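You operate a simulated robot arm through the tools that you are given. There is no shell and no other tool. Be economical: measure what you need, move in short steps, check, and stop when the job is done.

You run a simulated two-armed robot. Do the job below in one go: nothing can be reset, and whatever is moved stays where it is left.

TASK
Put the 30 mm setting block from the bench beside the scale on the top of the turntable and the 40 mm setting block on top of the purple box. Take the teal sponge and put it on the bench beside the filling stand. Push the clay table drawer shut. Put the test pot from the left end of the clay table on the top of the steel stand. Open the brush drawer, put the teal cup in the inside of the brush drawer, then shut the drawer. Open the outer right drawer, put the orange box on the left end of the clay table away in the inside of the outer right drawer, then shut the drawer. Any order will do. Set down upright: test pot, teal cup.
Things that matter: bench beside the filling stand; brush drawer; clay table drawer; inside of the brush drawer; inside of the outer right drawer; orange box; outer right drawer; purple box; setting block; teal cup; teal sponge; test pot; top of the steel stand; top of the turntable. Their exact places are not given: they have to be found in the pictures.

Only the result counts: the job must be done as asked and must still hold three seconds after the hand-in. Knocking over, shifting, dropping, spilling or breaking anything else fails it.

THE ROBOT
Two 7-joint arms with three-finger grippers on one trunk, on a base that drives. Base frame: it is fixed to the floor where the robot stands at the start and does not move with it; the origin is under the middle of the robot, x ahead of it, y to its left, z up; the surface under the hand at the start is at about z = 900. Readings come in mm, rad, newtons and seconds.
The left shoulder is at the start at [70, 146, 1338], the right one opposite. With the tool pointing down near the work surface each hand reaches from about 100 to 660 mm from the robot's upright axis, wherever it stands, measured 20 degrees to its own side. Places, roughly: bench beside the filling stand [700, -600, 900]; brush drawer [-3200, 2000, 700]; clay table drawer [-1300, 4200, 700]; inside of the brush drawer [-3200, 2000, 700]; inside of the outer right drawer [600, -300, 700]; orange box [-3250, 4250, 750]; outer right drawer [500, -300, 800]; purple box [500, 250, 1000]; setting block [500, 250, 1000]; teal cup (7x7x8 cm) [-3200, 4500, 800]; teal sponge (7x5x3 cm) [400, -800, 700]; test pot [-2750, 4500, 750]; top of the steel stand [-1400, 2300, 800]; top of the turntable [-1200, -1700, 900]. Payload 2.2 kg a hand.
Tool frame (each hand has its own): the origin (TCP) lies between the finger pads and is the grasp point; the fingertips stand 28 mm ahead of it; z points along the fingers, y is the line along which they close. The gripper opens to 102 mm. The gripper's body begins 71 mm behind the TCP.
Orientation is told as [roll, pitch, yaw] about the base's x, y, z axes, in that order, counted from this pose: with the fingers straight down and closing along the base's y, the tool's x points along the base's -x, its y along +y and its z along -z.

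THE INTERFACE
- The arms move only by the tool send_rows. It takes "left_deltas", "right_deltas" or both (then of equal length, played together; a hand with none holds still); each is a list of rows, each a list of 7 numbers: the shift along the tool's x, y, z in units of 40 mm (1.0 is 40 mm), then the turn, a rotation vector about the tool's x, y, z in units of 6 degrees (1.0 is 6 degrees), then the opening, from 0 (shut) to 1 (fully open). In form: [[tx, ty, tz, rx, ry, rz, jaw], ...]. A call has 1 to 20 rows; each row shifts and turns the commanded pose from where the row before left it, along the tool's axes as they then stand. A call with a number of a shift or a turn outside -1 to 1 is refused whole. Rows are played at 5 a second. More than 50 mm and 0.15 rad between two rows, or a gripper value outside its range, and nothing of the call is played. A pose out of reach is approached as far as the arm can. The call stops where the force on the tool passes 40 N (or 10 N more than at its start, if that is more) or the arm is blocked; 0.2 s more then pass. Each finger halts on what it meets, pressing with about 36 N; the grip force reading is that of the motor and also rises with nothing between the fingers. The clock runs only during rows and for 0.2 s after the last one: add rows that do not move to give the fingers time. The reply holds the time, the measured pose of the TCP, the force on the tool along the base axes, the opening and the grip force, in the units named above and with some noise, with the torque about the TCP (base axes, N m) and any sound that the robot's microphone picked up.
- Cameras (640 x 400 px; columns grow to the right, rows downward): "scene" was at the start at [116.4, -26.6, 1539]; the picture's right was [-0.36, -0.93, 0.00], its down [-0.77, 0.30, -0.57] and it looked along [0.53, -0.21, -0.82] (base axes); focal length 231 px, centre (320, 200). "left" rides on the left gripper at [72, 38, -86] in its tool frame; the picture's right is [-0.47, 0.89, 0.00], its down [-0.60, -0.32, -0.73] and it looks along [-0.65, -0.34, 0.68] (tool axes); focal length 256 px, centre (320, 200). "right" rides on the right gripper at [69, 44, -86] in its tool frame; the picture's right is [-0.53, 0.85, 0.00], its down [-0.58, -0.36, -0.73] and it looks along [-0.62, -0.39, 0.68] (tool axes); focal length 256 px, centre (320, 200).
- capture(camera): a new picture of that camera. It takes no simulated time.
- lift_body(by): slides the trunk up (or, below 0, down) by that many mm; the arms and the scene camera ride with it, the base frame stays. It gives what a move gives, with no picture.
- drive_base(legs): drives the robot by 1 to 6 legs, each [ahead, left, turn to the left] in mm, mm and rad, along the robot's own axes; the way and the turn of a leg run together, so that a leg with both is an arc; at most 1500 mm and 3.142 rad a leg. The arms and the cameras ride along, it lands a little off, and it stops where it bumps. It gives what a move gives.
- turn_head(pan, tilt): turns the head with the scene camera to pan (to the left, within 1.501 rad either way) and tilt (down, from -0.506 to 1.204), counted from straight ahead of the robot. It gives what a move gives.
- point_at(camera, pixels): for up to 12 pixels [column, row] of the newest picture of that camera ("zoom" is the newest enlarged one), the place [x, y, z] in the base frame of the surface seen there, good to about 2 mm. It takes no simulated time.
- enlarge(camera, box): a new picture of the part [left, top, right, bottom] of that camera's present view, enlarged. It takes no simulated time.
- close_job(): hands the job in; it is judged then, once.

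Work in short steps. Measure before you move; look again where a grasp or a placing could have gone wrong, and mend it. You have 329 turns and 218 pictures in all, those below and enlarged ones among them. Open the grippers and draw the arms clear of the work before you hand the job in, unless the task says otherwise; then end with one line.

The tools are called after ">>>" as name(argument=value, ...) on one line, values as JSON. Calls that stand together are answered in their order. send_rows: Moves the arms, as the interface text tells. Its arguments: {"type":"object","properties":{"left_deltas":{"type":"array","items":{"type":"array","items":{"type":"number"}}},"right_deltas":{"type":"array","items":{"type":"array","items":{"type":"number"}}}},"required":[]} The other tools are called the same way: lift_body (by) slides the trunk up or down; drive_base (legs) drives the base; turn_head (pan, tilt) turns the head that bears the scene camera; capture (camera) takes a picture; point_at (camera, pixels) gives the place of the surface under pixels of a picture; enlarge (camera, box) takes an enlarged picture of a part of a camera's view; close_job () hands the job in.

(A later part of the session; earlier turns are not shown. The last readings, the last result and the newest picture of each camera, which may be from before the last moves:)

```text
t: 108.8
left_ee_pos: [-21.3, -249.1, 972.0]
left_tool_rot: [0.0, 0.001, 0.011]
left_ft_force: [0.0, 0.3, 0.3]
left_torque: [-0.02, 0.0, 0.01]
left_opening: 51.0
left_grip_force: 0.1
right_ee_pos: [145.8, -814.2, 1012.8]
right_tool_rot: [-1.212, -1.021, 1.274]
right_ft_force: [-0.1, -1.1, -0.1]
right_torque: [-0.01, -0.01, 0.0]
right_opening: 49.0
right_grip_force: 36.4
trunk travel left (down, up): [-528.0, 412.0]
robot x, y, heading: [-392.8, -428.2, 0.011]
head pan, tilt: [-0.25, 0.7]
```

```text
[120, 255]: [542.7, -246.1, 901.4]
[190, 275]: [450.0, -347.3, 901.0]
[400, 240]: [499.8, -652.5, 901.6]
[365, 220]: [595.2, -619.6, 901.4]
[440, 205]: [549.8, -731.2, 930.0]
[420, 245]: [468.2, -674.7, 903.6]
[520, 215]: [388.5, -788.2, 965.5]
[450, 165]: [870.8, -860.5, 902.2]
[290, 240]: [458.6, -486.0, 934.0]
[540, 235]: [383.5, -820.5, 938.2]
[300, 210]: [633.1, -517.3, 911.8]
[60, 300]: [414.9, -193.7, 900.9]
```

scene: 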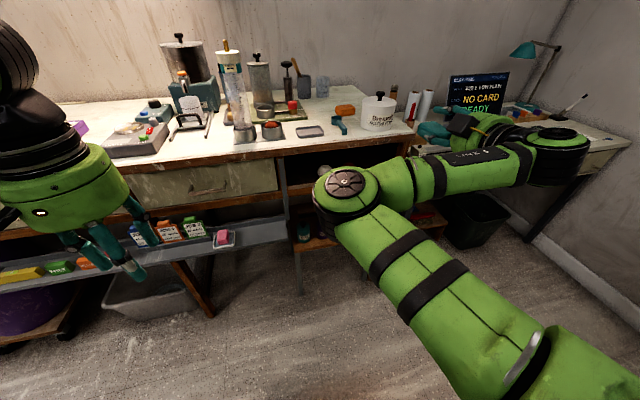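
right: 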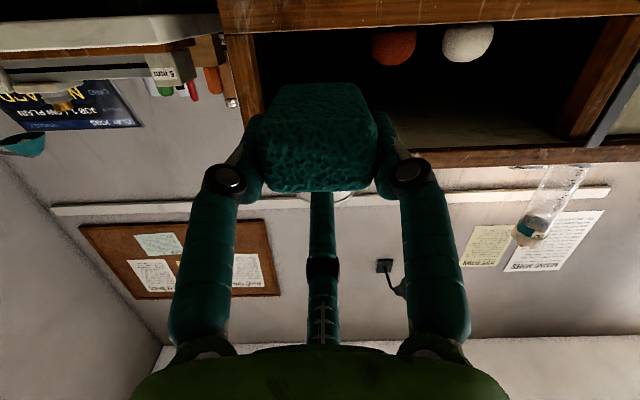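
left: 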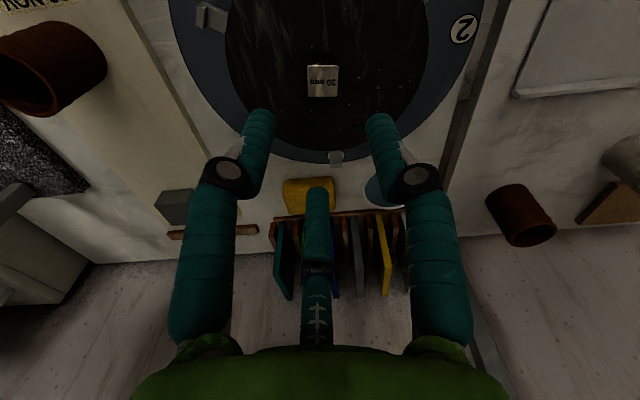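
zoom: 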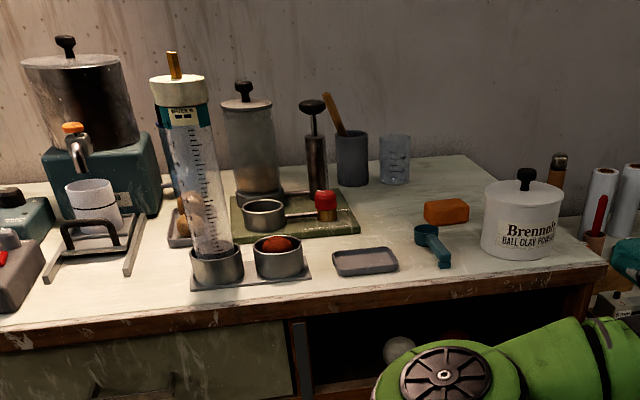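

The free spot for the sponge is right of the green stand, around (680,-710). I'll swing the hand back to pointing down while holding the sponge, so it can be set down from above.

>>> send_rows(right_deltas=[[0, 0, 0, -0.5, 0.866, 0, 0], [0, 0, 0, -0.5, 0.866, 0, 0], [0, 0, 0, -0.5, 0.866, 0, 0], [0, 0, 0, -0.5, 0.866, 0, 0], [0, 0, 0, -0.5, 0.866, 0, 0], [0, 0, 0, -0.5, 0.866, 0, 0], [0, 0, 0, -0.5, 0.866, 0, 0], [0, 0, 0, -0.5, 0.866, 0, 0], [0, 0, 0, -0.5, 0.866, 0, 0], [0, 0, 0, -0.5, 0.866, 0, 0], [0, 0, 0, 0, 0, 0, 0]])

>>> capture(camera="scene")

```text
t: 111.2
left_ee_pos: [-21.5, -249.4, 973.5]
left_tool_rot: [-0.001, 0.0, 0.01]
left_ft_force: [-0.2, 0.6, -0.3]
left_torque: [0.03, 0.04, 0.0]
left_opening: 50.9
left_grip_force: 0.1
right_ee_pos: [145.3, -814.3, 1013.5]
right_tool_rot: [-0.173, -0.289, 0.559]
right_ft_force: [0.3, 0.0, -1.0]
right_torque: [-0.04, 0.0, 0.0]
right_opening: 48.8
right_grip_force: 35.6
trunk travel left (down, up): [-528.0, 412.0]
robot x, y, heading: [-389.7, -430.1, 0.006]
head pan, tilt: [-0.25, 0.7]
```

```text
161 pictures are left
```

scene: 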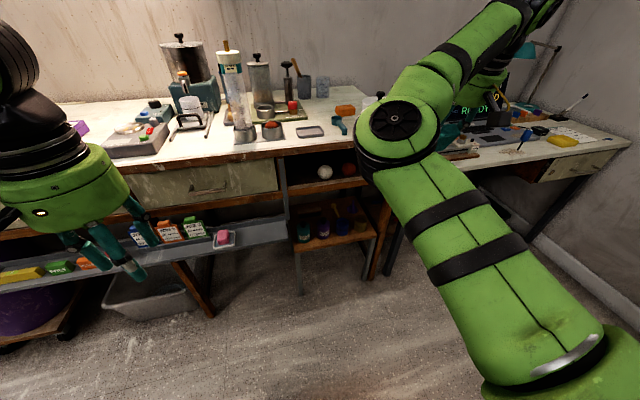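

Hand is well configured again. I measure the free spot's borders (board edge, orange block, glass, plunger) and floor obstacles.

>>> enlarge(camera="scene", box=[230, 40, 400, 150])

>>> point_at(camera="scene", pixels=[[210, 315], [300, 290], [385, 275], [288, 225], [230, 240]])

```text
3.64 times, centred on (315, 95) of scene
```

zoom: 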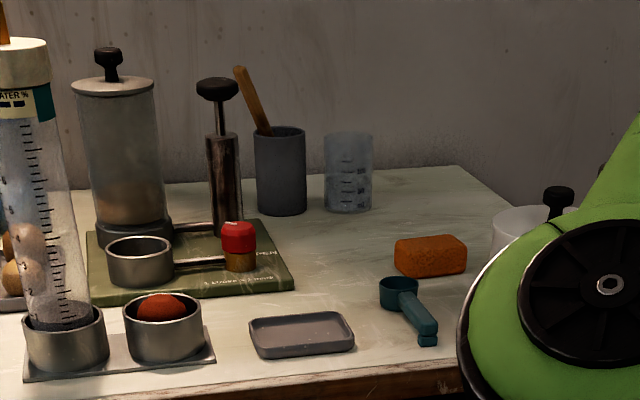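

```text
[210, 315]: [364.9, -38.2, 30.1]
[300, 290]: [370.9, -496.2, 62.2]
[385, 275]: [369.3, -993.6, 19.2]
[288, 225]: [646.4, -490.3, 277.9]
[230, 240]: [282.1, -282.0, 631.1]
```

>>> point_at(camera="zoom", pixels=[[293, 288], [256, 220], [396, 262], [410, 240], [462, 245], [430, 276], [350, 208], [282, 210], [237, 225], [218, 95], [355, 325], [340, 250]])

```text
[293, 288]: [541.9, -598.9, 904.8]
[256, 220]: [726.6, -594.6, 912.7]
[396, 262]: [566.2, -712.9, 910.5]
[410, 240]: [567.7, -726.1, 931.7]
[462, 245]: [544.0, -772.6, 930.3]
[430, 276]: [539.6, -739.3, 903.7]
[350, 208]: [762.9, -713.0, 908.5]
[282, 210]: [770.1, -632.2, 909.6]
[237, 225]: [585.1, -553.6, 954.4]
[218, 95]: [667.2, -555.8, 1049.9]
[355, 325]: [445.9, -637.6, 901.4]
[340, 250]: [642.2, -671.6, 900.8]
```

Free area: right of the board (edge y≈-597), centre (655,-655). I tilt to 30° off vertical and move the arm to 620 ahead/250 right.

>>> send_rows(right_deltas=[[0, 0, 0, 0.42, -0.72, 0, 0], [0, 0, 0, 0.42, -0.72, 0, 0], [-0.7, 0.37, 0.126, 0, 0, 0, 0], [-0.7, 0.37, 0.126, 0, 0, 0, 0], [-0.7, 0.37, 0.126, 0, 0, 0, 0], [-0.7, 0.37, 0.126, 0, 0, 0, 0], [-0.7, 0.37, 0.126, 0, 0, 0, 0], [0, 0, 0, 0, 0, 0, 0]])

>>> lift_body(by=60)

>>> capture(camera="scene")

```text
t: 113.0
left_ee_pos: [-21.7, -250.0, 972.6]
left_tool_rot: [0.001, -0.002, 0.01]
left_ft_force: [1.0, -0.8, -0.6]
left_torque: [0.04, 0.0, 0.01]
left_opening: 51.0
left_grip_force: 0.1
right_ee_pos: [229.5, -676.0, 1029.8]
right_tool_rot: [-0.274, -0.44, 0.595]
right_ft_force: [0.1, -0.4, -0.2]
right_torque: [0.02, -0.03, -0.03]
right_opening: 49.0
right_grip_force: 35.9
trunk travel left (down, up): [-528.0, 412.0]
robot x, y, heading: [-394.8, -430.0, 0.015]
head pan, tilt: [-0.25, 0.7]
```

```text
t: 114.0
left_ee_pos: [-21.3, -250.3, 1033.2]
left_tool_rot: [0.0, 0.001, 0.011]
left_ft_force: [0.5, 0.5, 0.0]
left_torque: [0.01, -0.01, 0.0]
left_opening: 51.0
left_grip_force: 0.0
right_ee_pos: [230.1, -675.0, 1090.1]
right_tool_rot: [-0.274, -0.437, 0.594]
right_ft_force: [0.0, -0.5, -0.4]
right_torque: [0.02, 0.05, 0.01]
right_opening: 48.8
right_grip_force: 36.4
trunk travel left (down, up): [-588.0, 352.0]
robot x, y, heading: [-394.1, -428.6, 0.011]
head pan, tilt: [-0.25, 0.7]
```

```text
159 pictures are left
```

scene: 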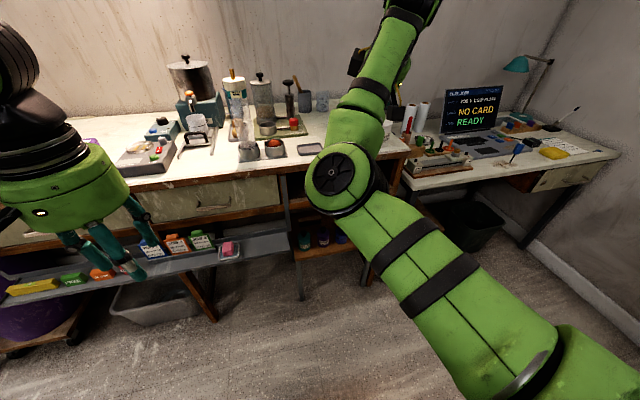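

Check the elbow's position and the tall tube before driving forward.

>>> point_at(camera="scene", pixels=[[340, 160], [325, 150], [330, 210], [365, 100], [235, 75], [235, 90], [260, 77], [190, 60], [288, 85], [180, 55]])

>>> send_rows(left_deltas=[[0.4, 0, -0.8, 0, 0, 0, 0.5], [0.4, 0, -0.8, 0, 0, 0, 0.5], [0.4, 0, -0.8, 0, 0, 0, 0.5], [0, 0, -0.8, 0, 0, 0, 0.5]])

```text
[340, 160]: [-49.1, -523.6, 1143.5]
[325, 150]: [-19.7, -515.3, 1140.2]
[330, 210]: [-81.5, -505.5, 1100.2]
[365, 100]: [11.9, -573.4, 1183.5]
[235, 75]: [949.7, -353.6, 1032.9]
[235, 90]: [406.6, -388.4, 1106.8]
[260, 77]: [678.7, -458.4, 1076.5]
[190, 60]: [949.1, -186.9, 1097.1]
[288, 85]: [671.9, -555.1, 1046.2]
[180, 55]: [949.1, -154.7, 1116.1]
```

```text
t: 115.0
left_ee_pos: [-71.8, -248.2, 1161.0]
left_tool_rot: [0.0, -0.002, 0.01]
left_ft_force: [-0.5, -1.3, 0.3]
left_torque: [0.03, -0.01, 0.01]
left_opening: 51.1
left_grip_force: 0.1
right_ee_pos: [229.1, -676.3, 1090.7]
right_tool_rot: [-0.272, -0.44, 0.595]
right_ft_force: [-0.3, -0.6, -0.9]
right_torque: [-0.01, 0.0, 0.02]
right_opening: 48.9
right_grip_force: 36.1
trunk travel left (down, up): [-588.0, 352.0]
robot x, y, heading: [-392.7, -429.5, 0.01]
head pan, tilt: [-0.25, 0.7]
```

The elbow would be too low over the bench. I raise the trunk back to its original height and lower the hand with the arm instead.

>>> lift_body(by=288)

>>> send_rows(right_deltas=[[0.39, 0.226, 0.785, 0, 0, 0, 0], [0.39, 0.226, 0.785, 0, 0, 0, 0], [0.39, 0.226, 0.785, 0, 0, 0, 0], [0.39, 0.226, 0.785, 0, 0, 0, 0], [0.39, 0.226, 0.785, 0, 0, 0, 0], [0.39, 0.226, 0.785, 0, 0, 0, 0], [0.39, 0.226, 0.785, 0, 0, 0, 0], [0.39, 0.226, 0.785, 0, 0, 0, 0], [0, 0, 0, 0, 0, 0, 0]])

>>> capture(camera="scene")

```text
t: 118.0
left_ee_pos: [-69.0, -248.1, 1449.6]
left_tool_rot: [0.0, 0.0, 0.011]
left_ft_force: [0.5, -0.3, 0.0]
left_torque: [-0.03, -0.02, -0.04]
left_opening: 50.8
left_grip_force: 0.0
right_ee_pos: [228.9, -675.7, 1378.7]
right_tool_rot: [-0.272, -0.438, 0.595]
right_ft_force: [0.2, 0.0, 0.2]
right_torque: [0.03, 0.0, 0.01]
right_opening: 48.9
right_grip_force: 36.2
trunk travel left (down, up): [-876.0, 64.0]
robot x, y, heading: [-393.4, -428.8, 0.009]
head pan, tilt: [-0.25, 0.7]
```

```text
t: 120.0
left_ee_pos: [-69.7, -247.5, 1449.6]
left_tool_rot: [0.0, -0.001, 0.01]
left_ft_force: [0.0, -0.9, -0.1]
left_torque: [0.03, 0.03, -0.01]
left_opening: 50.7
left_grip_force: 0.0
right_ee_pos: [232.5, -687.8, 1096.1]
right_tool_rot: [-0.296, -0.442, 0.586]
right_ft_force: [0.9, -0.3, 0.3]
right_torque: [0.01, 0.01, 0.02]
right_opening: 48.7
right_grip_force: 36.2
trunk travel left (down, up): [-876.0, 64.0]
robot x, y, heading: [-389.5, -429.6, 0.01]
head pan, tilt: [-0.25, 0.7]
```

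```text
158 pictures are left
```

scene: 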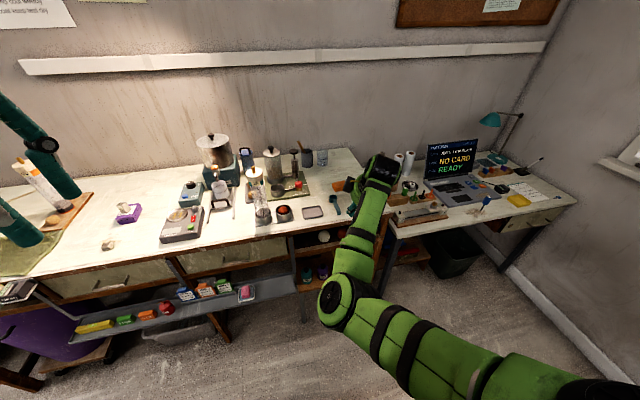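

The elbow has dropped; measure it.

>>> point_at(camera="scene", pixels=[[345, 280], [335, 300], [350, 255], [365, 215], [385, 170]])

```text
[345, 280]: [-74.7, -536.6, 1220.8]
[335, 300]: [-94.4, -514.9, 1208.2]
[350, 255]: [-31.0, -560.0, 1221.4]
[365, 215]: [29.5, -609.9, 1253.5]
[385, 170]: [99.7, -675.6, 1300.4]
```

Elbow bottom ~1080, which clears the bench items along this path. Drive forward 430 and left 18.

>>> drive_base(legs=[[300, 14, 0]])

>>> capture(camera="scene")

```text
t: 122.0
left_ee_pos: [227.6, -230.7, 1450.8]
left_tool_rot: [0.001, -0.003, 0.011]
left_ft_force: [-0.3, 0.7, -0.3]
left_torque: [0.03, -0.02, -0.01]
left_opening: 50.9
left_grip_force: 0.2
right_ee_pos: [528.8, -669.9, 1092.2]
right_tool_rot: [-0.295, -0.434, 0.588]
right_ft_force: [-0.3, 0.2, 0.3]
right_torque: [-0.02, 0.0, -0.03]
right_opening: 48.9
right_grip_force: 35.8
trunk travel left (down, up): [-876.0, 64.0]
robot x, y, heading: [-91.7, -413.0, 0.018]
head pan, tilt: [-0.25, 0.7]
```

```text
157 pictures are left
```

scene: 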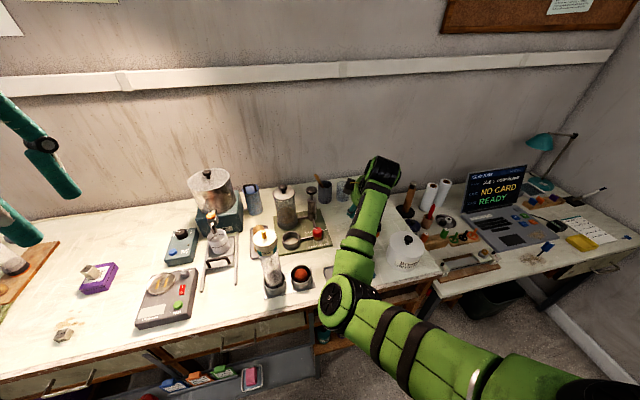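

Continue forward 145 mm.

>>> drive_base(legs=[[145, 2, 0]])

>>> capture(camera="right")

>>> capture(camera="scene")

```text
t: 123.4
left_ee_pos: [371.8, -226.5, 1451.2]
left_tool_rot: [0.001, -0.004, 0.014]
left_ft_force: [0.2, 0.7, 1.2]
left_torque: [-0.01, -0.05, 0.01]
left_opening: 51.2
left_grip_force: 0.1
right_ee_pos: [672.8, -667.0, 1093.1]
right_tool_rot: [-0.298, -0.434, 0.588]
right_ft_force: [-0.5, -0.6, 0.1]
right_torque: [0.01, 0.0, 0.01]
right_opening: 48.6
right_grip_force: 36.3
trunk travel left (down, up): [-876.0, 64.0]
robot x, y, heading: [55.1, -408.1, 0.011]
head pan, tilt: [-0.25, 0.7]
```

```text
156 pictures are left
```

right: 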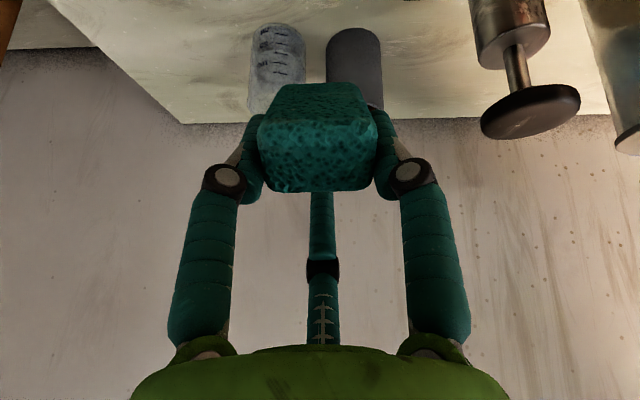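

```text
155 pictures are left
```

scene: 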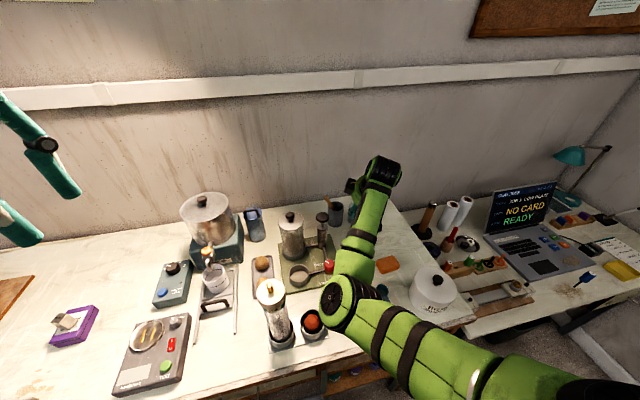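

Lower the hand 66 mm by the arm and check where the elbow goes.

>>> send_rows(right_deltas=[[0.357, 0.206, 0.714, 0, 0, 0, 0], [0.357, 0.206, 0.714, 0, 0, 0, 0], [0, 0, 0, 0, 0, 0, 0]])

>>> capture(camera="scene")

>>> point_at(camera="scene", pixels=[[350, 285], [330, 300], [345, 270], [330, 325], [312, 322], [273, 290], [360, 250], [380, 170]])

```text
t: 124.2
left_ee_pos: [377.1, -224.7, 1449.6]
left_tool_rot: [-0.002, 0.001, 0.012]
left_ft_force: [-0.6, -0.5, -0.2]
left_torque: [-0.02, 0.01, -0.03]
left_opening: 50.9
left_grip_force: 0.1
right_ee_pos: [679.9, -689.0, 1035.0]
right_tool_rot: [-0.326, -0.433, 0.57]
right_ft_force: [0.1, 0.0, -0.7]
right_torque: [0.03, -0.01, 0.0]
right_opening: 49.0
right_grip_force: 35.8
trunk travel left (down, up): [-876.0, 64.0]
robot x, y, heading: [55.7, -403.4, 0.012]
head pan, tilt: [-0.25, 0.7]
```

```text
154 pictures are left
```

scene: 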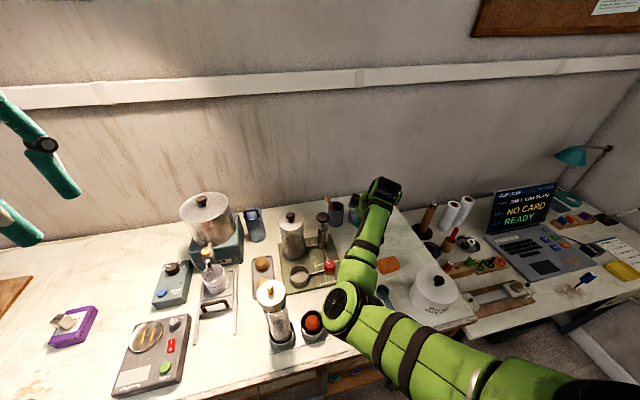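

```text
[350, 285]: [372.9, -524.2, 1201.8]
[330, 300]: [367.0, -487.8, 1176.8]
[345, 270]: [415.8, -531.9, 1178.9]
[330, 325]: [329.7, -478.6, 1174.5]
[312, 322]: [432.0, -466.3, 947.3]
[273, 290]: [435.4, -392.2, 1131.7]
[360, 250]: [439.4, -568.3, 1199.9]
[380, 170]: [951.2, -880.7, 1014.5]
```

Elbow stays high. Lower 78 more with +30 mm y correction.

>>> send_rows(right_deltas=[[0.16, 0.38, 0.56, 0, 0, 0, 0], [0.16, 0.38, 0.56, 0, 0, 0, 0], [0.12, 0.3, 0.45, 0, 0, 0, 0], [0, 0, 0, 0, 0, 0, 0]])

>>> capture(camera="right")

```text
t: 125.4
left_ee_pos: [374.7, -226.5, 1449.0]
left_tool_rot: [0.001, -0.002, 0.014]
left_ft_force: [-0.6, 0.2, 0.3]
left_torque: [0.01, -0.03, -0.01]
left_opening: 50.8
left_grip_force: 0.0
right_ee_pos: [682.9, -687.8, 972.7]
right_tool_rot: [-0.354, -0.433, 0.559]
right_ft_force: [0.3, 0.4, -0.5]
right_torque: [0.01, 0.02, 0.01]
right_opening: 48.9
right_grip_force: 36.0
trunk travel left (down, up): [-876.0, 64.0]
robot x, y, heading: [56.3, -409.3, 0.009]
head pan, tilt: [-0.25, 0.7]
stopped in row 4 (right hand): the arm was blocked; the commanded pose is now the measured one
```

```text
153 pictures are left
```

right: 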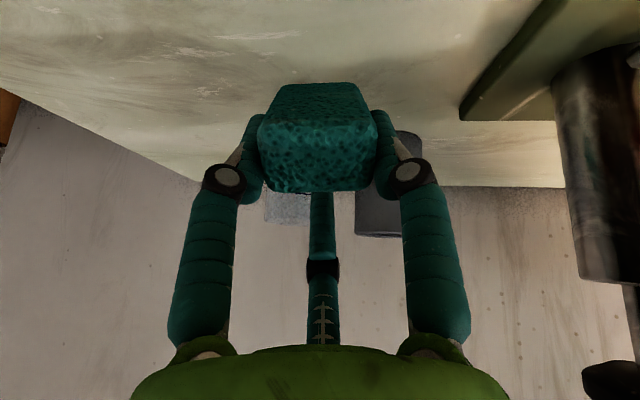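

Arm limit reached at z 973; sponge is ~17 mm above the bench. Lower with the trunk.

>>> lift_body(by=-15)

>>> capture(camera="right")

```text
t: 126.0
left_ee_pos: [373.8, -224.7, 1434.8]
left_tool_rot: [-0.002, -0.004, 0.013]
left_ft_force: [0.2, 0.1, 0.1]
left_torque: [0.03, 0.0, -0.01]
left_opening: 50.9
left_grip_force: 0.1
right_ee_pos: [681.6, -686.7, 958.6]
right_tool_rot: [-0.358, -0.437, 0.565]
right_ft_force: [-2.0, 0.8, 10.7]
right_torque: [0.22, 0.02, 0.04]
right_opening: 48.7
right_grip_force: 36.5
trunk travel left (down, up): [-861.0, 79.0]
robot x, y, heading: [56.1, -408.0, 0.011]
head pan, tilt: [-0.25, 0.7]
```

```text
152 pictures are left
```

right: 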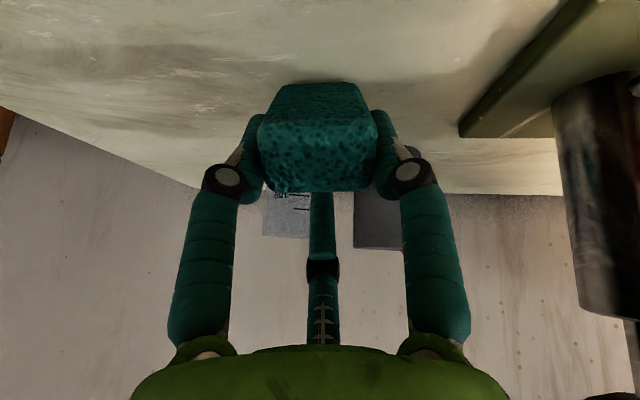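

Contact (10.7 N). Open and raise the trunk.

>>> send_rows(right_deltas=[[0, 0, 0, 0, 0, 0, 0.7], [0, 0, 0, 0, 0, 0, 0.7], [0, 0, 0, 0, 0, 0, 0.7]])

>>> lift_body(by=78)

>>> capture(camera="right")

>>> capture(camera="scene")

```text
t: 126.8
left_ee_pos: [375.7, -226.4, 1434.9]
left_tool_rot: [0.002, -0.003, 0.014]
left_ft_force: [-0.7, -0.1, 0.3]
left_torque: [0.0, 0.0, -0.02]
left_opening: 51.0
left_grip_force: 0.0
right_ee_pos: [682.8, -686.7, 956.4]
right_tool_rot: [-0.353, -0.43, 0.56]
right_ft_force: [-0.7, 0.6, 0.5]
right_torque: [0.03, 0.0, -0.01]
right_opening: 71.3
right_grip_force: 0.0
trunk travel left (down, up): [-861.0, 79.0]
robot x, y, heading: [56.1, -404.9, 0.014]
head pan, tilt: [-0.25, 0.7]
```

```text
t: 127.9
left_ee_pos: [376.7, -225.8, 1512.8]
left_tool_rot: [0.0, -0.002, 0.014]
left_ft_force: [-0.4, -0.3, -1.2]
left_torque: [0.03, -0.01, -0.01]
left_opening: 51.1
left_grip_force: 0.0
right_ee_pos: [682.2, -687.7, 1032.7]
right_tool_rot: [-0.353, -0.429, 0.563]
right_ft_force: [0.5, -1.2, 0.5]
right_torque: [0.0, 0.02, -0.02]
right_opening: 71.5
right_grip_force: 0.0
trunk travel left (down, up): [-939.0, 1.0]
robot x, y, heading: [51.0, -407.1, 0.012]
head pan, tilt: [-0.25, 0.7]
```

```text
151 pictures are left
```

right: 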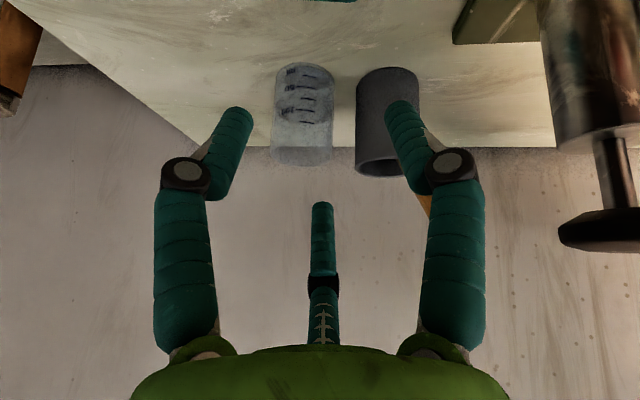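

```text
150 pictures are left
```

scene: 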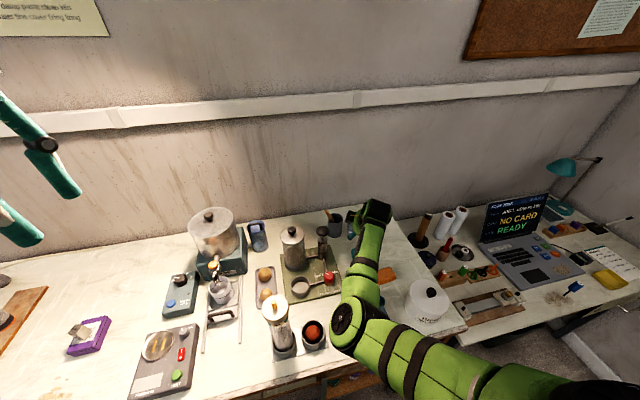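

Released. Back the base off 450 mm and view the bench.

>>> drive_base(legs=[[-450, 0, 0]])

>>> turn_head(pan=0.0, tilt=0.6)

>>> capture(camera="scene")

>>> enlarge(camera="scene", box=[110, 140, 380, 310])

```text
t: 130.7
left_ee_pos: [-74.3, -231.9, 1511.8]
left_tool_rot: [0.0, 0.001, 0.011]
left_ft_force: [0.0, -0.6, -0.3]
left_torque: [0.01, 0.04, 0.01]
left_opening: 51.1
left_grip_force: 0.1
right_ee_pos: [229.0, -694.8, 1033.7]
right_tool_rot: [-0.352, -0.427, 0.559]
right_ft_force: [-0.3, -0.7, -0.3]
right_torque: [-0.02, 0.0, 0.01]
right_opening: 71.1
right_grip_force: 0.1
trunk travel left (down, up): [-939.0, 1.0]
robot x, y, heading: [-396.4, -413.3, 0.007]
head pan, tilt: [-0.25, 0.7]
```

```text
t: 131.4
left_ee_pos: [-77.8, -231.4, 1512.1]
left_tool_rot: [0.001, -0.002, 0.011]
left_ft_force: [-0.4, -0.3, -0.3]
left_torque: [0.03, -0.03, -0.01]
left_opening: 50.8
left_grip_force: 0.1
right_ee_pos: [229.3, -694.6, 1033.9]
right_tool_rot: [-0.354, -0.432, 0.557]
right_ft_force: [-0.1, -0.4, 0.0]
right_torque: [-0.01, -0.02, 0.0]
right_opening: 71.4
right_grip_force: 0.1
trunk travel left (down, up): [-939.0, 1.0]
robot x, y, heading: [-398.2, -412.1, 0.015]
head pan, tilt: [0.0, 0.6]
```

```text
149 pictures are left
```

scene: 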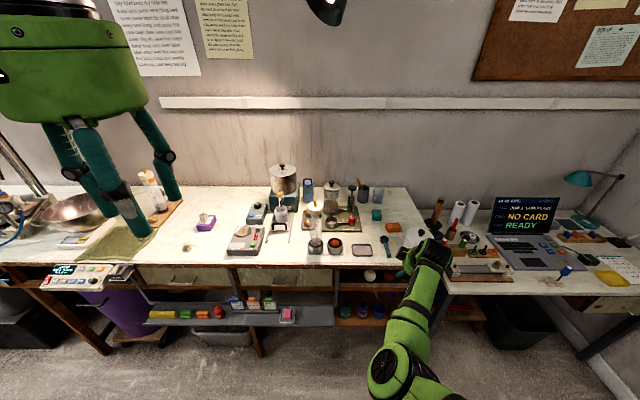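

```text
2.35 times, centred on (245, 225) of scene
```

zoom: 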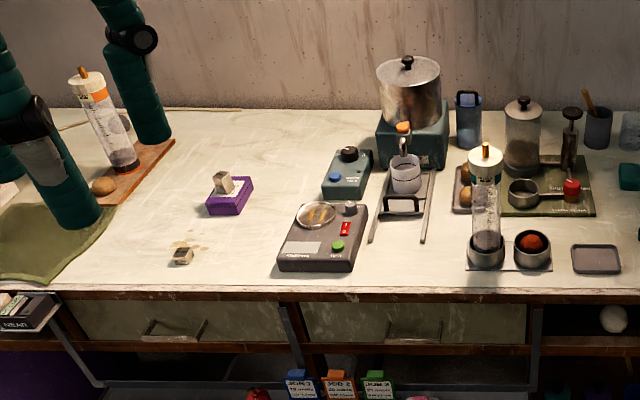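

Sponge at scene (376,215). Check it and the block on the purple box, which looks off-centre.

>>> enlarge(camera="scene", box=[170, 195, 240, 245])

>>> point_at(camera="zoom", pixels=[[310, 155], [290, 190], [350, 180], [320, 200], [300, 250], [380, 235], [285, 255]])

>>> point_at(camera="scene", pixels=[[376, 211], [376, 219], [372, 215], [381, 215]])

```text
8.00 times, centred on (205, 220) of scene
```

zoom: 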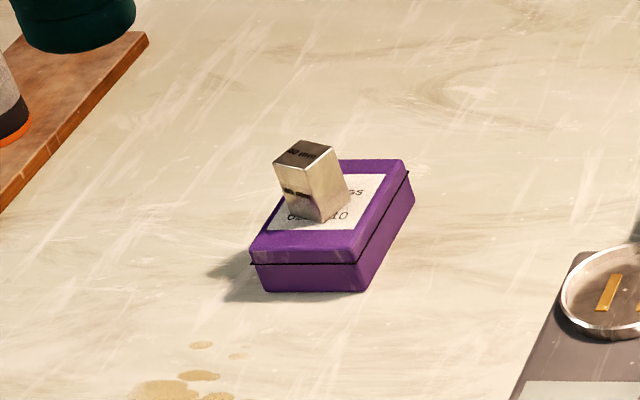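

```text
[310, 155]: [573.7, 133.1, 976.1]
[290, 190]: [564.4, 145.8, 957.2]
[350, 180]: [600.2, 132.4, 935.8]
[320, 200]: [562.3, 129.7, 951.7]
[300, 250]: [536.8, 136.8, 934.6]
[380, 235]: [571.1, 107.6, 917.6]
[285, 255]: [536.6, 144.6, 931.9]
```

```text
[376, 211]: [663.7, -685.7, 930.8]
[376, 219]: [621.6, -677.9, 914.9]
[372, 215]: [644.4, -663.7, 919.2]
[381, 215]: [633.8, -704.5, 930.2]
```

Both placements are good: sponge flat at (648,-685), block upright on the box. Now restore the right hand to pointing straight down and tuck up for driving.

>>> send_rows(right_deltas=[[0, 0, 0, -0.5, 0.866, 0, 0.7], [0, 0, 0, -0.5, 0.866, 0, 0.7], [0, 0, 0, -0.5, 0.866, 0, 0.7], [0, 0, 0, -0.5, 0.866, 0, 0.7], [0, 0, 0, -0.35, 0.6, 0, 0.7], [0, 0, -0.5, 0, 0, 1, 0.7], [0, 0, -0.5, 0, 0, 1, 0.7], [0, 0, -0.5, 0, 0, 1, 0.7], [0, 0, -0.5, 0, 0, 1, 0.7], [0, 0, -0.5, 0, 0, 1, 0.7], [0, 0, 0, 0, 0, 0, 0.7]])

```text
t: 133.8
left_ee_pos: [-77.4, -232.6, 1511.3]
left_tool_rot: [0.0, -0.002, 0.012]
left_ft_force: [-0.3, -0.1, -0.4]
left_torque: [0.0, 0.0, -0.02]
left_opening: 51.2
left_grip_force: 0.1
right_ee_pos: [221.7, -685.8, 1132.7]
right_tool_rot: [-0.064, -0.054, -0.058]
right_ft_force: [0.4, -0.7, -0.6]
right_torque: [0.05, 0.02, -0.01]
right_opening: 71.9
right_grip_force: 0.0
trunk travel left (down, up): [-939.0, 1.0]
robot x, y, heading: [-400.7, -415.4, 0.012]
head pan, tilt: [0.0, 0.6]
```

Fine-adjust and pull both hands in, then turn to face +y and look along the way.

>>> send_rows(right_deltas=[[0.8, -0.5, -0.3, -0.6, 0.5, -0.6, 0.7], [0.8, -0.5, -0.3, 0, 0, 0, 0.7], [0.8, -0.5, 0, 0, 0, 0, 0.7], [0.8, -0.5, 0, 0, 0, 0, 0.7], [0.8, -0.3, 0, 0, 0, 0, 0.7], [0.8, 0, 0, 0, 0, 0, 0.7], [0.4, 0, 0, 0, 0, 0, 0.7]], left_deltas=[[-0.2, 0, 0.8, 0, 0, 0, 0.7], [-0.2, 0, 0.9, 0, 0, 0, 0.7], [-0.2, 0, 0.9, 0, 0, 0, 0.7], [-0.2, 0, 0.9, 0, 0, 0, 0.7], [-0.2, 0, 0.9, 0, 0, 0, 0.7], [-0.2, 0, 0.9, 0, 0, 0, 0.7], [-0.2, 0, 0.9, 0, 0, 0, 0.7]])

>>> drive_base(legs=[[-50, 0, 0], [0, 0, 1.56]])

>>> turn_head(pan=0.25, tilt=0.4)

>>> capture(camera="scene")

```text
t: 135.4
left_ee_pos: [-20.8, -235.5, 1261.3]
left_tool_rot: [0.0, -0.001, 0.012]
left_ft_force: [-0.3, 0.4, -0.3]
left_torque: [0.01, -0.03, -0.01]
left_opening: 71.6
left_grip_force: 0.0
right_ee_pos: [14.4, -775.8, 1158.9]
right_tool_rot: [-0.003, -0.002, 0.005]
right_ft_force: [0.1, 0.4, 0.2]
right_torque: [0.0, -0.02, 0.05]
right_opening: 71.2
right_grip_force: 0.1
trunk travel left (down, up): [-939.0, 1.0]
robot x, y, heading: [-400.4, -414.7, 0.012]
head pan, tilt: [0.0, 0.6]
```

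```text
t: 140.1
left_ee_pos: [-607.3, -27.6, 1260.7]
left_tool_rot: [-0.001, 0.001, 1.532]
left_ft_force: [0.3, 0.1, 1.1]
left_torque: [-0.01, -0.01, 0.0]
left_opening: 71.3
left_grip_force: 0.1
right_ee_pos: [-65.1, -19.8, 1157.1]
right_tool_rot: [-0.001, -0.002, 1.525]
right_ft_force: [0.2, -0.2, -0.2]
right_torque: [0.0, 0.0, -0.01]
right_opening: 71.5
right_grip_force: 0.1
trunk travel left (down, up): [-939.0, 1.0]
robot x, y, heading: [-448.3, -415.7, 1.537]
head pan, tilt: [0.0, 0.6]
```

```text
t: 140.8
left_ee_pos: [-608.4, -27.4, 1260.5]
left_tool_rot: [0.0, 0.0, 1.532]
left_ft_force: [-0.1, -0.5, -0.1]
left_torque: [0.0, -0.02, -0.04]
left_opening: 71.7
left_grip_force: 0.0
right_ee_pos: [-65.7, -20.0, 1158.2]
right_tool_rot: [-0.002, -0.004, 1.525]
right_ft_force: [0.6, -0.2, -0.2]
right_torque: [-0.01, 0.0, 0.0]
right_opening: 71.2
right_grip_force: 0.0
trunk travel left (down, up): [-939.0, 1.0]
robot x, y, heading: [-447.7, -411.9, 1.53]
head pan, tilt: [0.25, 0.4]
```

```text
146 pictures are left
```

scene: 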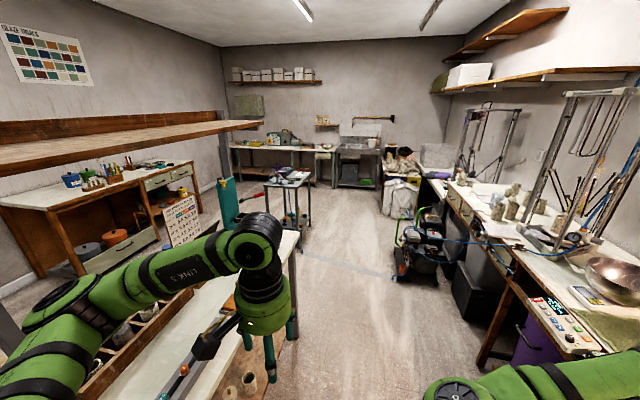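

Clear aisle. Measure landmarks.

>>> point_at(camera="scene", pixels=[[60, 195], [160, 182], [187, 172], [195, 185], [285, 183], [275, 183], [310, 175], [240, 148], [325, 152], [335, 146], [295, 240], [300, 255]])

>>> enlarge(camera="scene", box=[210, 100, 430, 240])

>>> enlarge(camera="scene", box=[0, 130, 220, 270])

```text
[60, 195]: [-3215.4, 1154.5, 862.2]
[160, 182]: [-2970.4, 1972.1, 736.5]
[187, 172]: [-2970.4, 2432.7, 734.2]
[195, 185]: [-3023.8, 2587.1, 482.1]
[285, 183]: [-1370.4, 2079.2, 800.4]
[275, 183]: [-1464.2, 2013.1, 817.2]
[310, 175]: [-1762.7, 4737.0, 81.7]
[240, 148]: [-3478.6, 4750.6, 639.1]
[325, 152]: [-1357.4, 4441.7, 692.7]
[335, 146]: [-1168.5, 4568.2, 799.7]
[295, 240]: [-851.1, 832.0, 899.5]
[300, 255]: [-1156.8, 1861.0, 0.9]
```

```text
2.86 times, centred on (320, 170) of scene
```

zoom: 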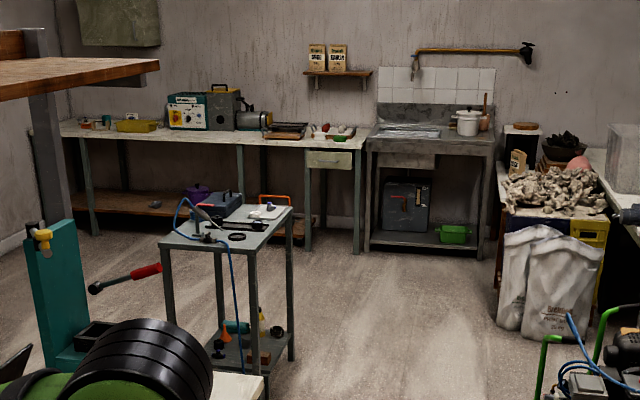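

```text
2.86 times, centred on (110, 200) of scene
```

zoom: 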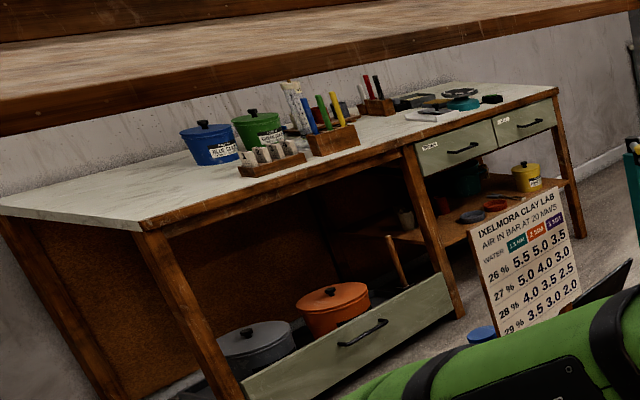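

Route: straight north along the aisle, then toward the clay table. Drive in stages.

>>> drive_base(legs=[[0, 0, 0.04], [1450, 0, 0]])

>>> turn_head(pan=0.0, tilt=0.5)

>>> capture(camera="scene")

```text
t: 148.3
left_ee_pos: [-702.2, 1376.6, 1261.7]
left_tool_rot: [0.0, -0.002, 1.644]
left_ft_force: [-0.8, -0.9, -0.5]
left_torque: [-0.03, 0.0, 0.01]
left_opening: 71.4
left_grip_force: 0.0
right_ee_pos: [-163.7, 1445.6, 1158.7]
right_tool_rot: [-0.003, -0.001, 1.636]
right_ft_force: [0.0, -0.4, -0.2]
right_torque: [-0.01, -0.01, 0.0]
right_opening: 71.4
right_grip_force: 0.2
trunk travel left (down, up): [-939.0, 1.0]
robot x, y, heading: [-498.1, 1008.6, 1.647]
head pan, tilt: [0.25, 0.4]
```

```text
t: 149.1
left_ee_pos: [-701.7, 1378.1, 1260.6]
left_tool_rot: [0.001, -0.001, 1.646]
left_ft_force: [-1.0, 0.0, 0.0]
left_torque: [-0.02, 0.01, -0.01]
left_opening: 71.4
left_grip_force: 0.0
right_ee_pos: [-164.5, 1446.8, 1158.5]
right_tool_rot: [-0.002, -0.001, 1.639]
right_ft_force: [-0.7, -0.5, -0.7]
right_torque: [-0.01, 0.03, 0.0]
right_opening: 71.4
right_grip_force: 0.1
trunk travel left (down, up): [-939.0, 1.0]
robot x, y, heading: [-500.0, 1013.7, 1.644]
head pan, tilt: [0.0, 0.499]
```

```text
143 pictures are left
```

scene: 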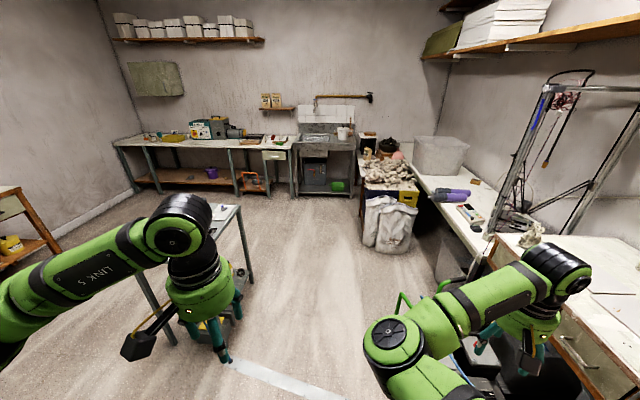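

Shift left away from the cart and continue north.

>>> drive_base(legs=[[300, 250, 0], [1500, 0, -0.07]])

>>> turn_head(pan=0.4, tilt=0.6)

>>> capture(camera="scene")

```text
t: 158.5
left_ee_pos: [-931.6, 3170.3, 1262.3]
left_tool_rot: [0.001, -0.002, 1.521]
left_ft_force: [0.2, -0.2, -1.0]
left_torque: [0.02, 0.0, 0.0]
left_opening: 71.2
left_grip_force: 0.0
right_ee_pos: [-389.5, 3171.2, 1158.5]
right_tool_rot: [-0.001, -0.002, 1.513]
right_ft_force: [0.4, 1.0, 0.5]
right_torque: [0.0, 0.0, -0.01]
right_opening: 71.2
right_grip_force: 0.0
trunk travel left (down, up): [-939.0, 1.0]
robot x, y, heading: [-775.3, 2781.4, 1.522]
head pan, tilt: [0.0, 0.499]
```

```text
t: 159.4
left_ee_pos: [-931.7, 3171.5, 1261.4]
left_tool_rot: [-0.001, -0.001, 1.521]
left_ft_force: [0.0, 0.4, -0.6]
left_torque: [0.04, 0.02, 0.0]
left_opening: 71.4
left_grip_force: 0.1
right_ee_pos: [-389.4, 3173.0, 1158.0]
right_tool_rot: [-0.002, 0.002, 1.513]
right_ft_force: [0.3, -0.5, -0.3]
right_torque: [0.01, -0.01, 0.02]
right_opening: 71.5
right_grip_force: 0.1
trunk travel left (down, up): [-939.0, 1.0]
robot x, y, heading: [-779.9, 2780.7, 1.521]
head pan, tilt: [0.4, 0.6]
```

```text
142 pictures are left
```

scene: 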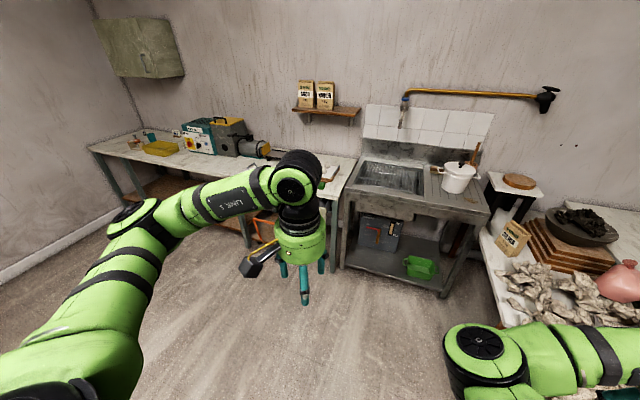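

Move in front of the clay table's right end.

>>> drive_base(legs=[[550, 400, 0.05]])

>>> turn_head(pan=0.0, tilt=0.6)

>>> capture(camera="scene")

```text
t: 163.1
left_ee_pos: [-1335.3, 3713.0, 1261.4]
left_tool_rot: [0.001, -0.002, 1.569]
left_ft_force: [-1.4, -0.2, 0.2]
left_torque: [0.0, 0.06, 0.0]
left_opening: 71.5
left_grip_force: 0.1
right_ee_pos: [-793.9, 3741.5, 1157.2]
right_tool_rot: [-0.002, -0.001, 1.562]
right_ft_force: [-0.1, -0.3, 0.3]
right_torque: [0.04, 0.01, -0.03]
right_opening: 71.4
right_grip_force: 0.2
trunk travel left (down, up): [-939.0, 1.0]
robot x, y, heading: [-1163.8, 3333.1, 1.571]
head pan, tilt: [0.4, 0.6]
```

```text
t: 164.0
left_ee_pos: [-1338.2, 3715.6, 1261.0]
left_tool_rot: [0.0, 0.0, 1.568]
left_ft_force: [-0.4, 0.2, -0.5]
left_torque: [-0.01, 0.0, -0.01]
left_opening: 71.1
left_grip_force: 0.1
right_ee_pos: [-794.8, 3743.0, 1158.2]
right_tool_rot: [-0.005, -0.001, 1.563]
right_ft_force: [-0.6, 0.8, -1.0]
right_torque: [-0.01, 0.05, -0.02]
right_opening: 71.7
right_grip_force: 0.0
trunk travel left (down, up): [-939.0, 1.0]
robot x, y, heading: [-1160.0, 3335.3, 1.571]
head pan, tilt: [0.0, 0.6]
```

```text
141 pictures are left
```

scene: 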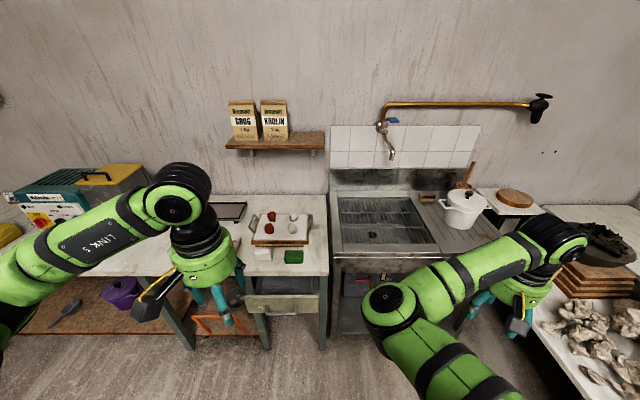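

Drawer at (285,303). Measure its front, top and the table edge.

>>> enlarge(camera="scene", box=[220, 250, 350, 340])

>>> point_at(camera="zoom", pixels=[[130, 230], [470, 240], [300, 235], [300, 260], [300, 290], [300, 305], [300, 200], [300, 130], [450, 290], [120, 290], [400, 110], [300, 215]])

```text
4.44 times, centred on (285, 295) of scene
```

zoom: 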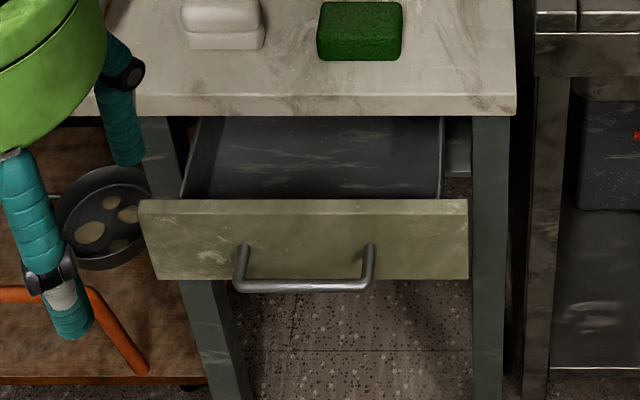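

```text
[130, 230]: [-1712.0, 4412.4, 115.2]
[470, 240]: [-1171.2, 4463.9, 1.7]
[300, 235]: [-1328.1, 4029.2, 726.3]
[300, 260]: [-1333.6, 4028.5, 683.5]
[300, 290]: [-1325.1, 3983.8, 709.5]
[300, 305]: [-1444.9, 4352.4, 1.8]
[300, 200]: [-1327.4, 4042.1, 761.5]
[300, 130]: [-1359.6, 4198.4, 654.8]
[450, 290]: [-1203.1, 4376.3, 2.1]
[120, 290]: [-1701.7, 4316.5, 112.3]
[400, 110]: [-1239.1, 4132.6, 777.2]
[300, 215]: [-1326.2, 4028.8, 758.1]
```

Drawer front y=4029, handle bar at y 3984, z 709, centre x≈-1328; table edge y≈4133. I'll drive 150 ahead, lower the trunk 265, tilt the left hand 30° and push on the handle.

>>> drive_base(legs=[[150, 0, 0]])

>>> lift_body(by=-265)

>>> send_rows(left_deltas=[[0, 0, 0, 0, -1, 0, 0], [0, 0, 0, 0, -1, 0, 0], [0, 0, 0, 0, -1, 0, 0], [0, 0, 0, 0, -1, 0, 0], [0, 0, 0, 0, -1, 0, 0], [0.3, -0.04, 0.8, 0, 0, 0, 0], [0.3, -0.04, 0.8, 0, 0, 0, 0], [0.3, -0.04, 0.8, 0, 0, 0, 0], [0.3, -0.04, 0.8, 0, 0, 0, 0], [0.3, -0.04, 0.8, 0, 0, 0, 0], [0, 0, 0, 0, 0, 0, 0]])

>>> capture(camera="scene")

```text
t: 165.4
left_ee_pos: [-1331.8, 3862.5, 1262.9]
left_tool_rot: [-0.001, -0.004, 1.556]
left_ft_force: [-0.5, -1.5, 0.9]
left_torque: [0.07, -0.02, -0.02]
left_opening: 71.4
left_grip_force: 0.1
right_ee_pos: [-789.6, 3883.4, 1159.6]
right_tool_rot: [-0.003, -0.003, 1.549]
right_ft_force: [0.0, -0.2, 0.7]
right_torque: [0.03, -0.01, 0.03]
right_opening: 71.5
right_grip_force: 0.1
trunk travel left (down, up): [-939.0, 1.0]
robot x, y, heading: [-1160.0, 3484.6, 1.558]
head pan, tilt: [0.0, 0.6]
```

```text
t: 168.1
left_ee_pos: [-1332.0, 3865.1, 996.5]
left_tool_rot: [0.0, -0.001, 1.555]
left_ft_force: [-0.3, 0.4, -0.3]
left_torque: [0.01, -0.01, 0.0]
left_opening: 71.5
left_grip_force: 0.3
right_ee_pos: [-789.0, 3887.3, 893.4]
right_tool_rot: [-0.003, 0.0, 1.551]
right_ft_force: [0.0, 0.0, 0.3]
right_torque: [0.0, 0.03, 0.04]
right_opening: 71.4
right_grip_force: 0.1
trunk travel left (down, up): [-674.0, 266.0]
robot x, y, heading: [-1160.0, 3485.2, 1.555]
head pan, tilt: [0.0, 0.6]
```

```text
t: 170.5
left_ee_pos: [-1319.0, 3914.6, 833.7]
left_tool_rot: [0.0, -0.527, 1.556]
left_ft_force: [0.1, 0.0, -0.3]
left_torque: [0.01, 0.03, -0.01]
left_opening: 1.9
left_grip_force: 31.2
left hand out of reach, approached as far as the arm can: row 5
right_ee_pos: [-788.8, 3887.2, 893.3]
right_tool_rot: [-0.001, 0.001, 1.551]
right_ft_force: [-0.5, -0.1, 0.1]
right_torque: [-0.03, 0.0, -0.01]
right_opening: 71.3
right_grip_force: 0.1
trunk travel left (down, up): [-674.0, 266.0]
robot x, y, heading: [-1164.1, 3480.3, 1.56]
head pan, tilt: [0.0, 0.6]
```

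```text
139 pictures are left
```

scene: 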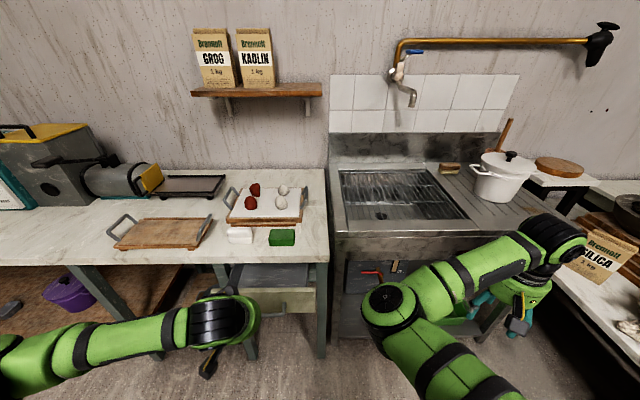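

Lower the left hand 110 mm by arm.

>>> send_rows(left_deltas=[[0.46, 0.1, 0.8, 0, 0, 0, 0], [0.46, 0.1, 0.8, 0, 0, 0, 0], [0.46, 0, 0.8, 0, 0, 0, 0], [0, 0, 0, 0, 0, 0, 0]])

>>> capture(camera="left")

>>> capture(camera="scene")

```text
t: 171.5
left_ee_pos: [-1325.6, 3915.0, 722.1]
left_tool_rot: [0.001, -0.527, 1.556]
left_ft_force: [0.1, 0.3, -0.4]
left_torque: [0.01, 0.02, 0.0]
left_opening: 2.0
left_grip_force: 31.1
right_ee_pos: [-789.7, 3887.0, 892.4]
right_tool_rot: [-0.002, -0.001, 1.549]
right_ft_force: [0.2, 0.3, -0.1]
right_torque: [0.01, 0.01, 0.0]
right_opening: 71.3
right_grip_force: 0.2
trunk travel left (down, up): [-674.0, 266.0]
robot x, y, heading: [-1162.8, 3483.1, 1.553]
head pan, tilt: [0.0, 0.6]
```

```text
138 pictures are left
```

left: 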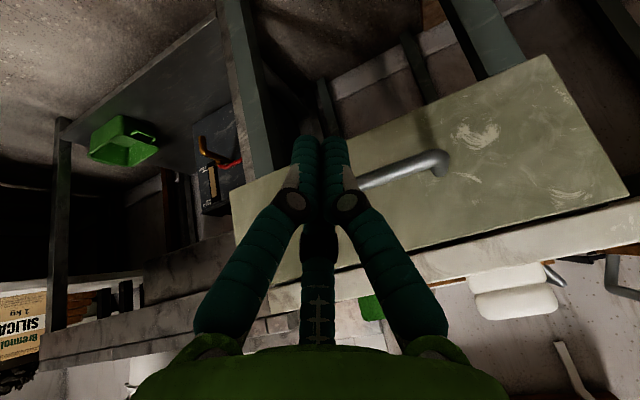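

```text
137 pictures are left
```

scene: 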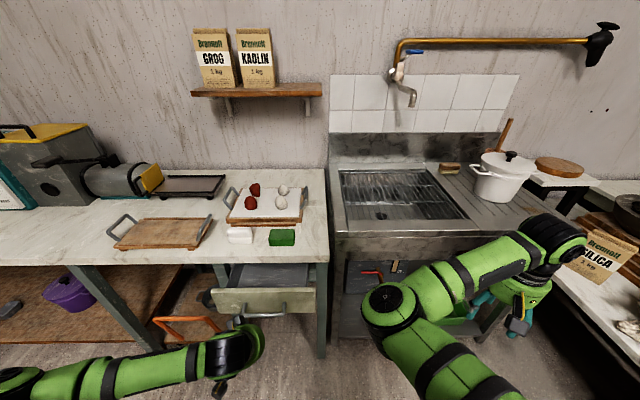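

Measure handle ends and drawer corners from the left view.

>>> point_at(camera="left", pixels=[[440, 160], [380, 175], [310, 145], [330, 150], [235, 200], [620, 195], [545, 60], [280, 240]])

>>> point_at(camera="scene", pixels=[[285, 316], [240, 322], [262, 318], [212, 300], [316, 300], [265, 297]])

```text
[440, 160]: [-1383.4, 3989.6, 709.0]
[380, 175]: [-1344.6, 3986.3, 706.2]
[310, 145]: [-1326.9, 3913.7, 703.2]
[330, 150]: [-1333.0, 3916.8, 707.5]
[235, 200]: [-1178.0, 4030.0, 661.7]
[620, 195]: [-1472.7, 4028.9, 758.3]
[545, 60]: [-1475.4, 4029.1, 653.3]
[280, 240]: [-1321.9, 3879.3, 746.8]
```

```text
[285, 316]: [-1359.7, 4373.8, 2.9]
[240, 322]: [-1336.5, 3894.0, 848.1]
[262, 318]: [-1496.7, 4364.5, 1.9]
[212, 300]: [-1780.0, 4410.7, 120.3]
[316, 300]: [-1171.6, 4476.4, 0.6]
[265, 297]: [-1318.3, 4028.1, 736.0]
```

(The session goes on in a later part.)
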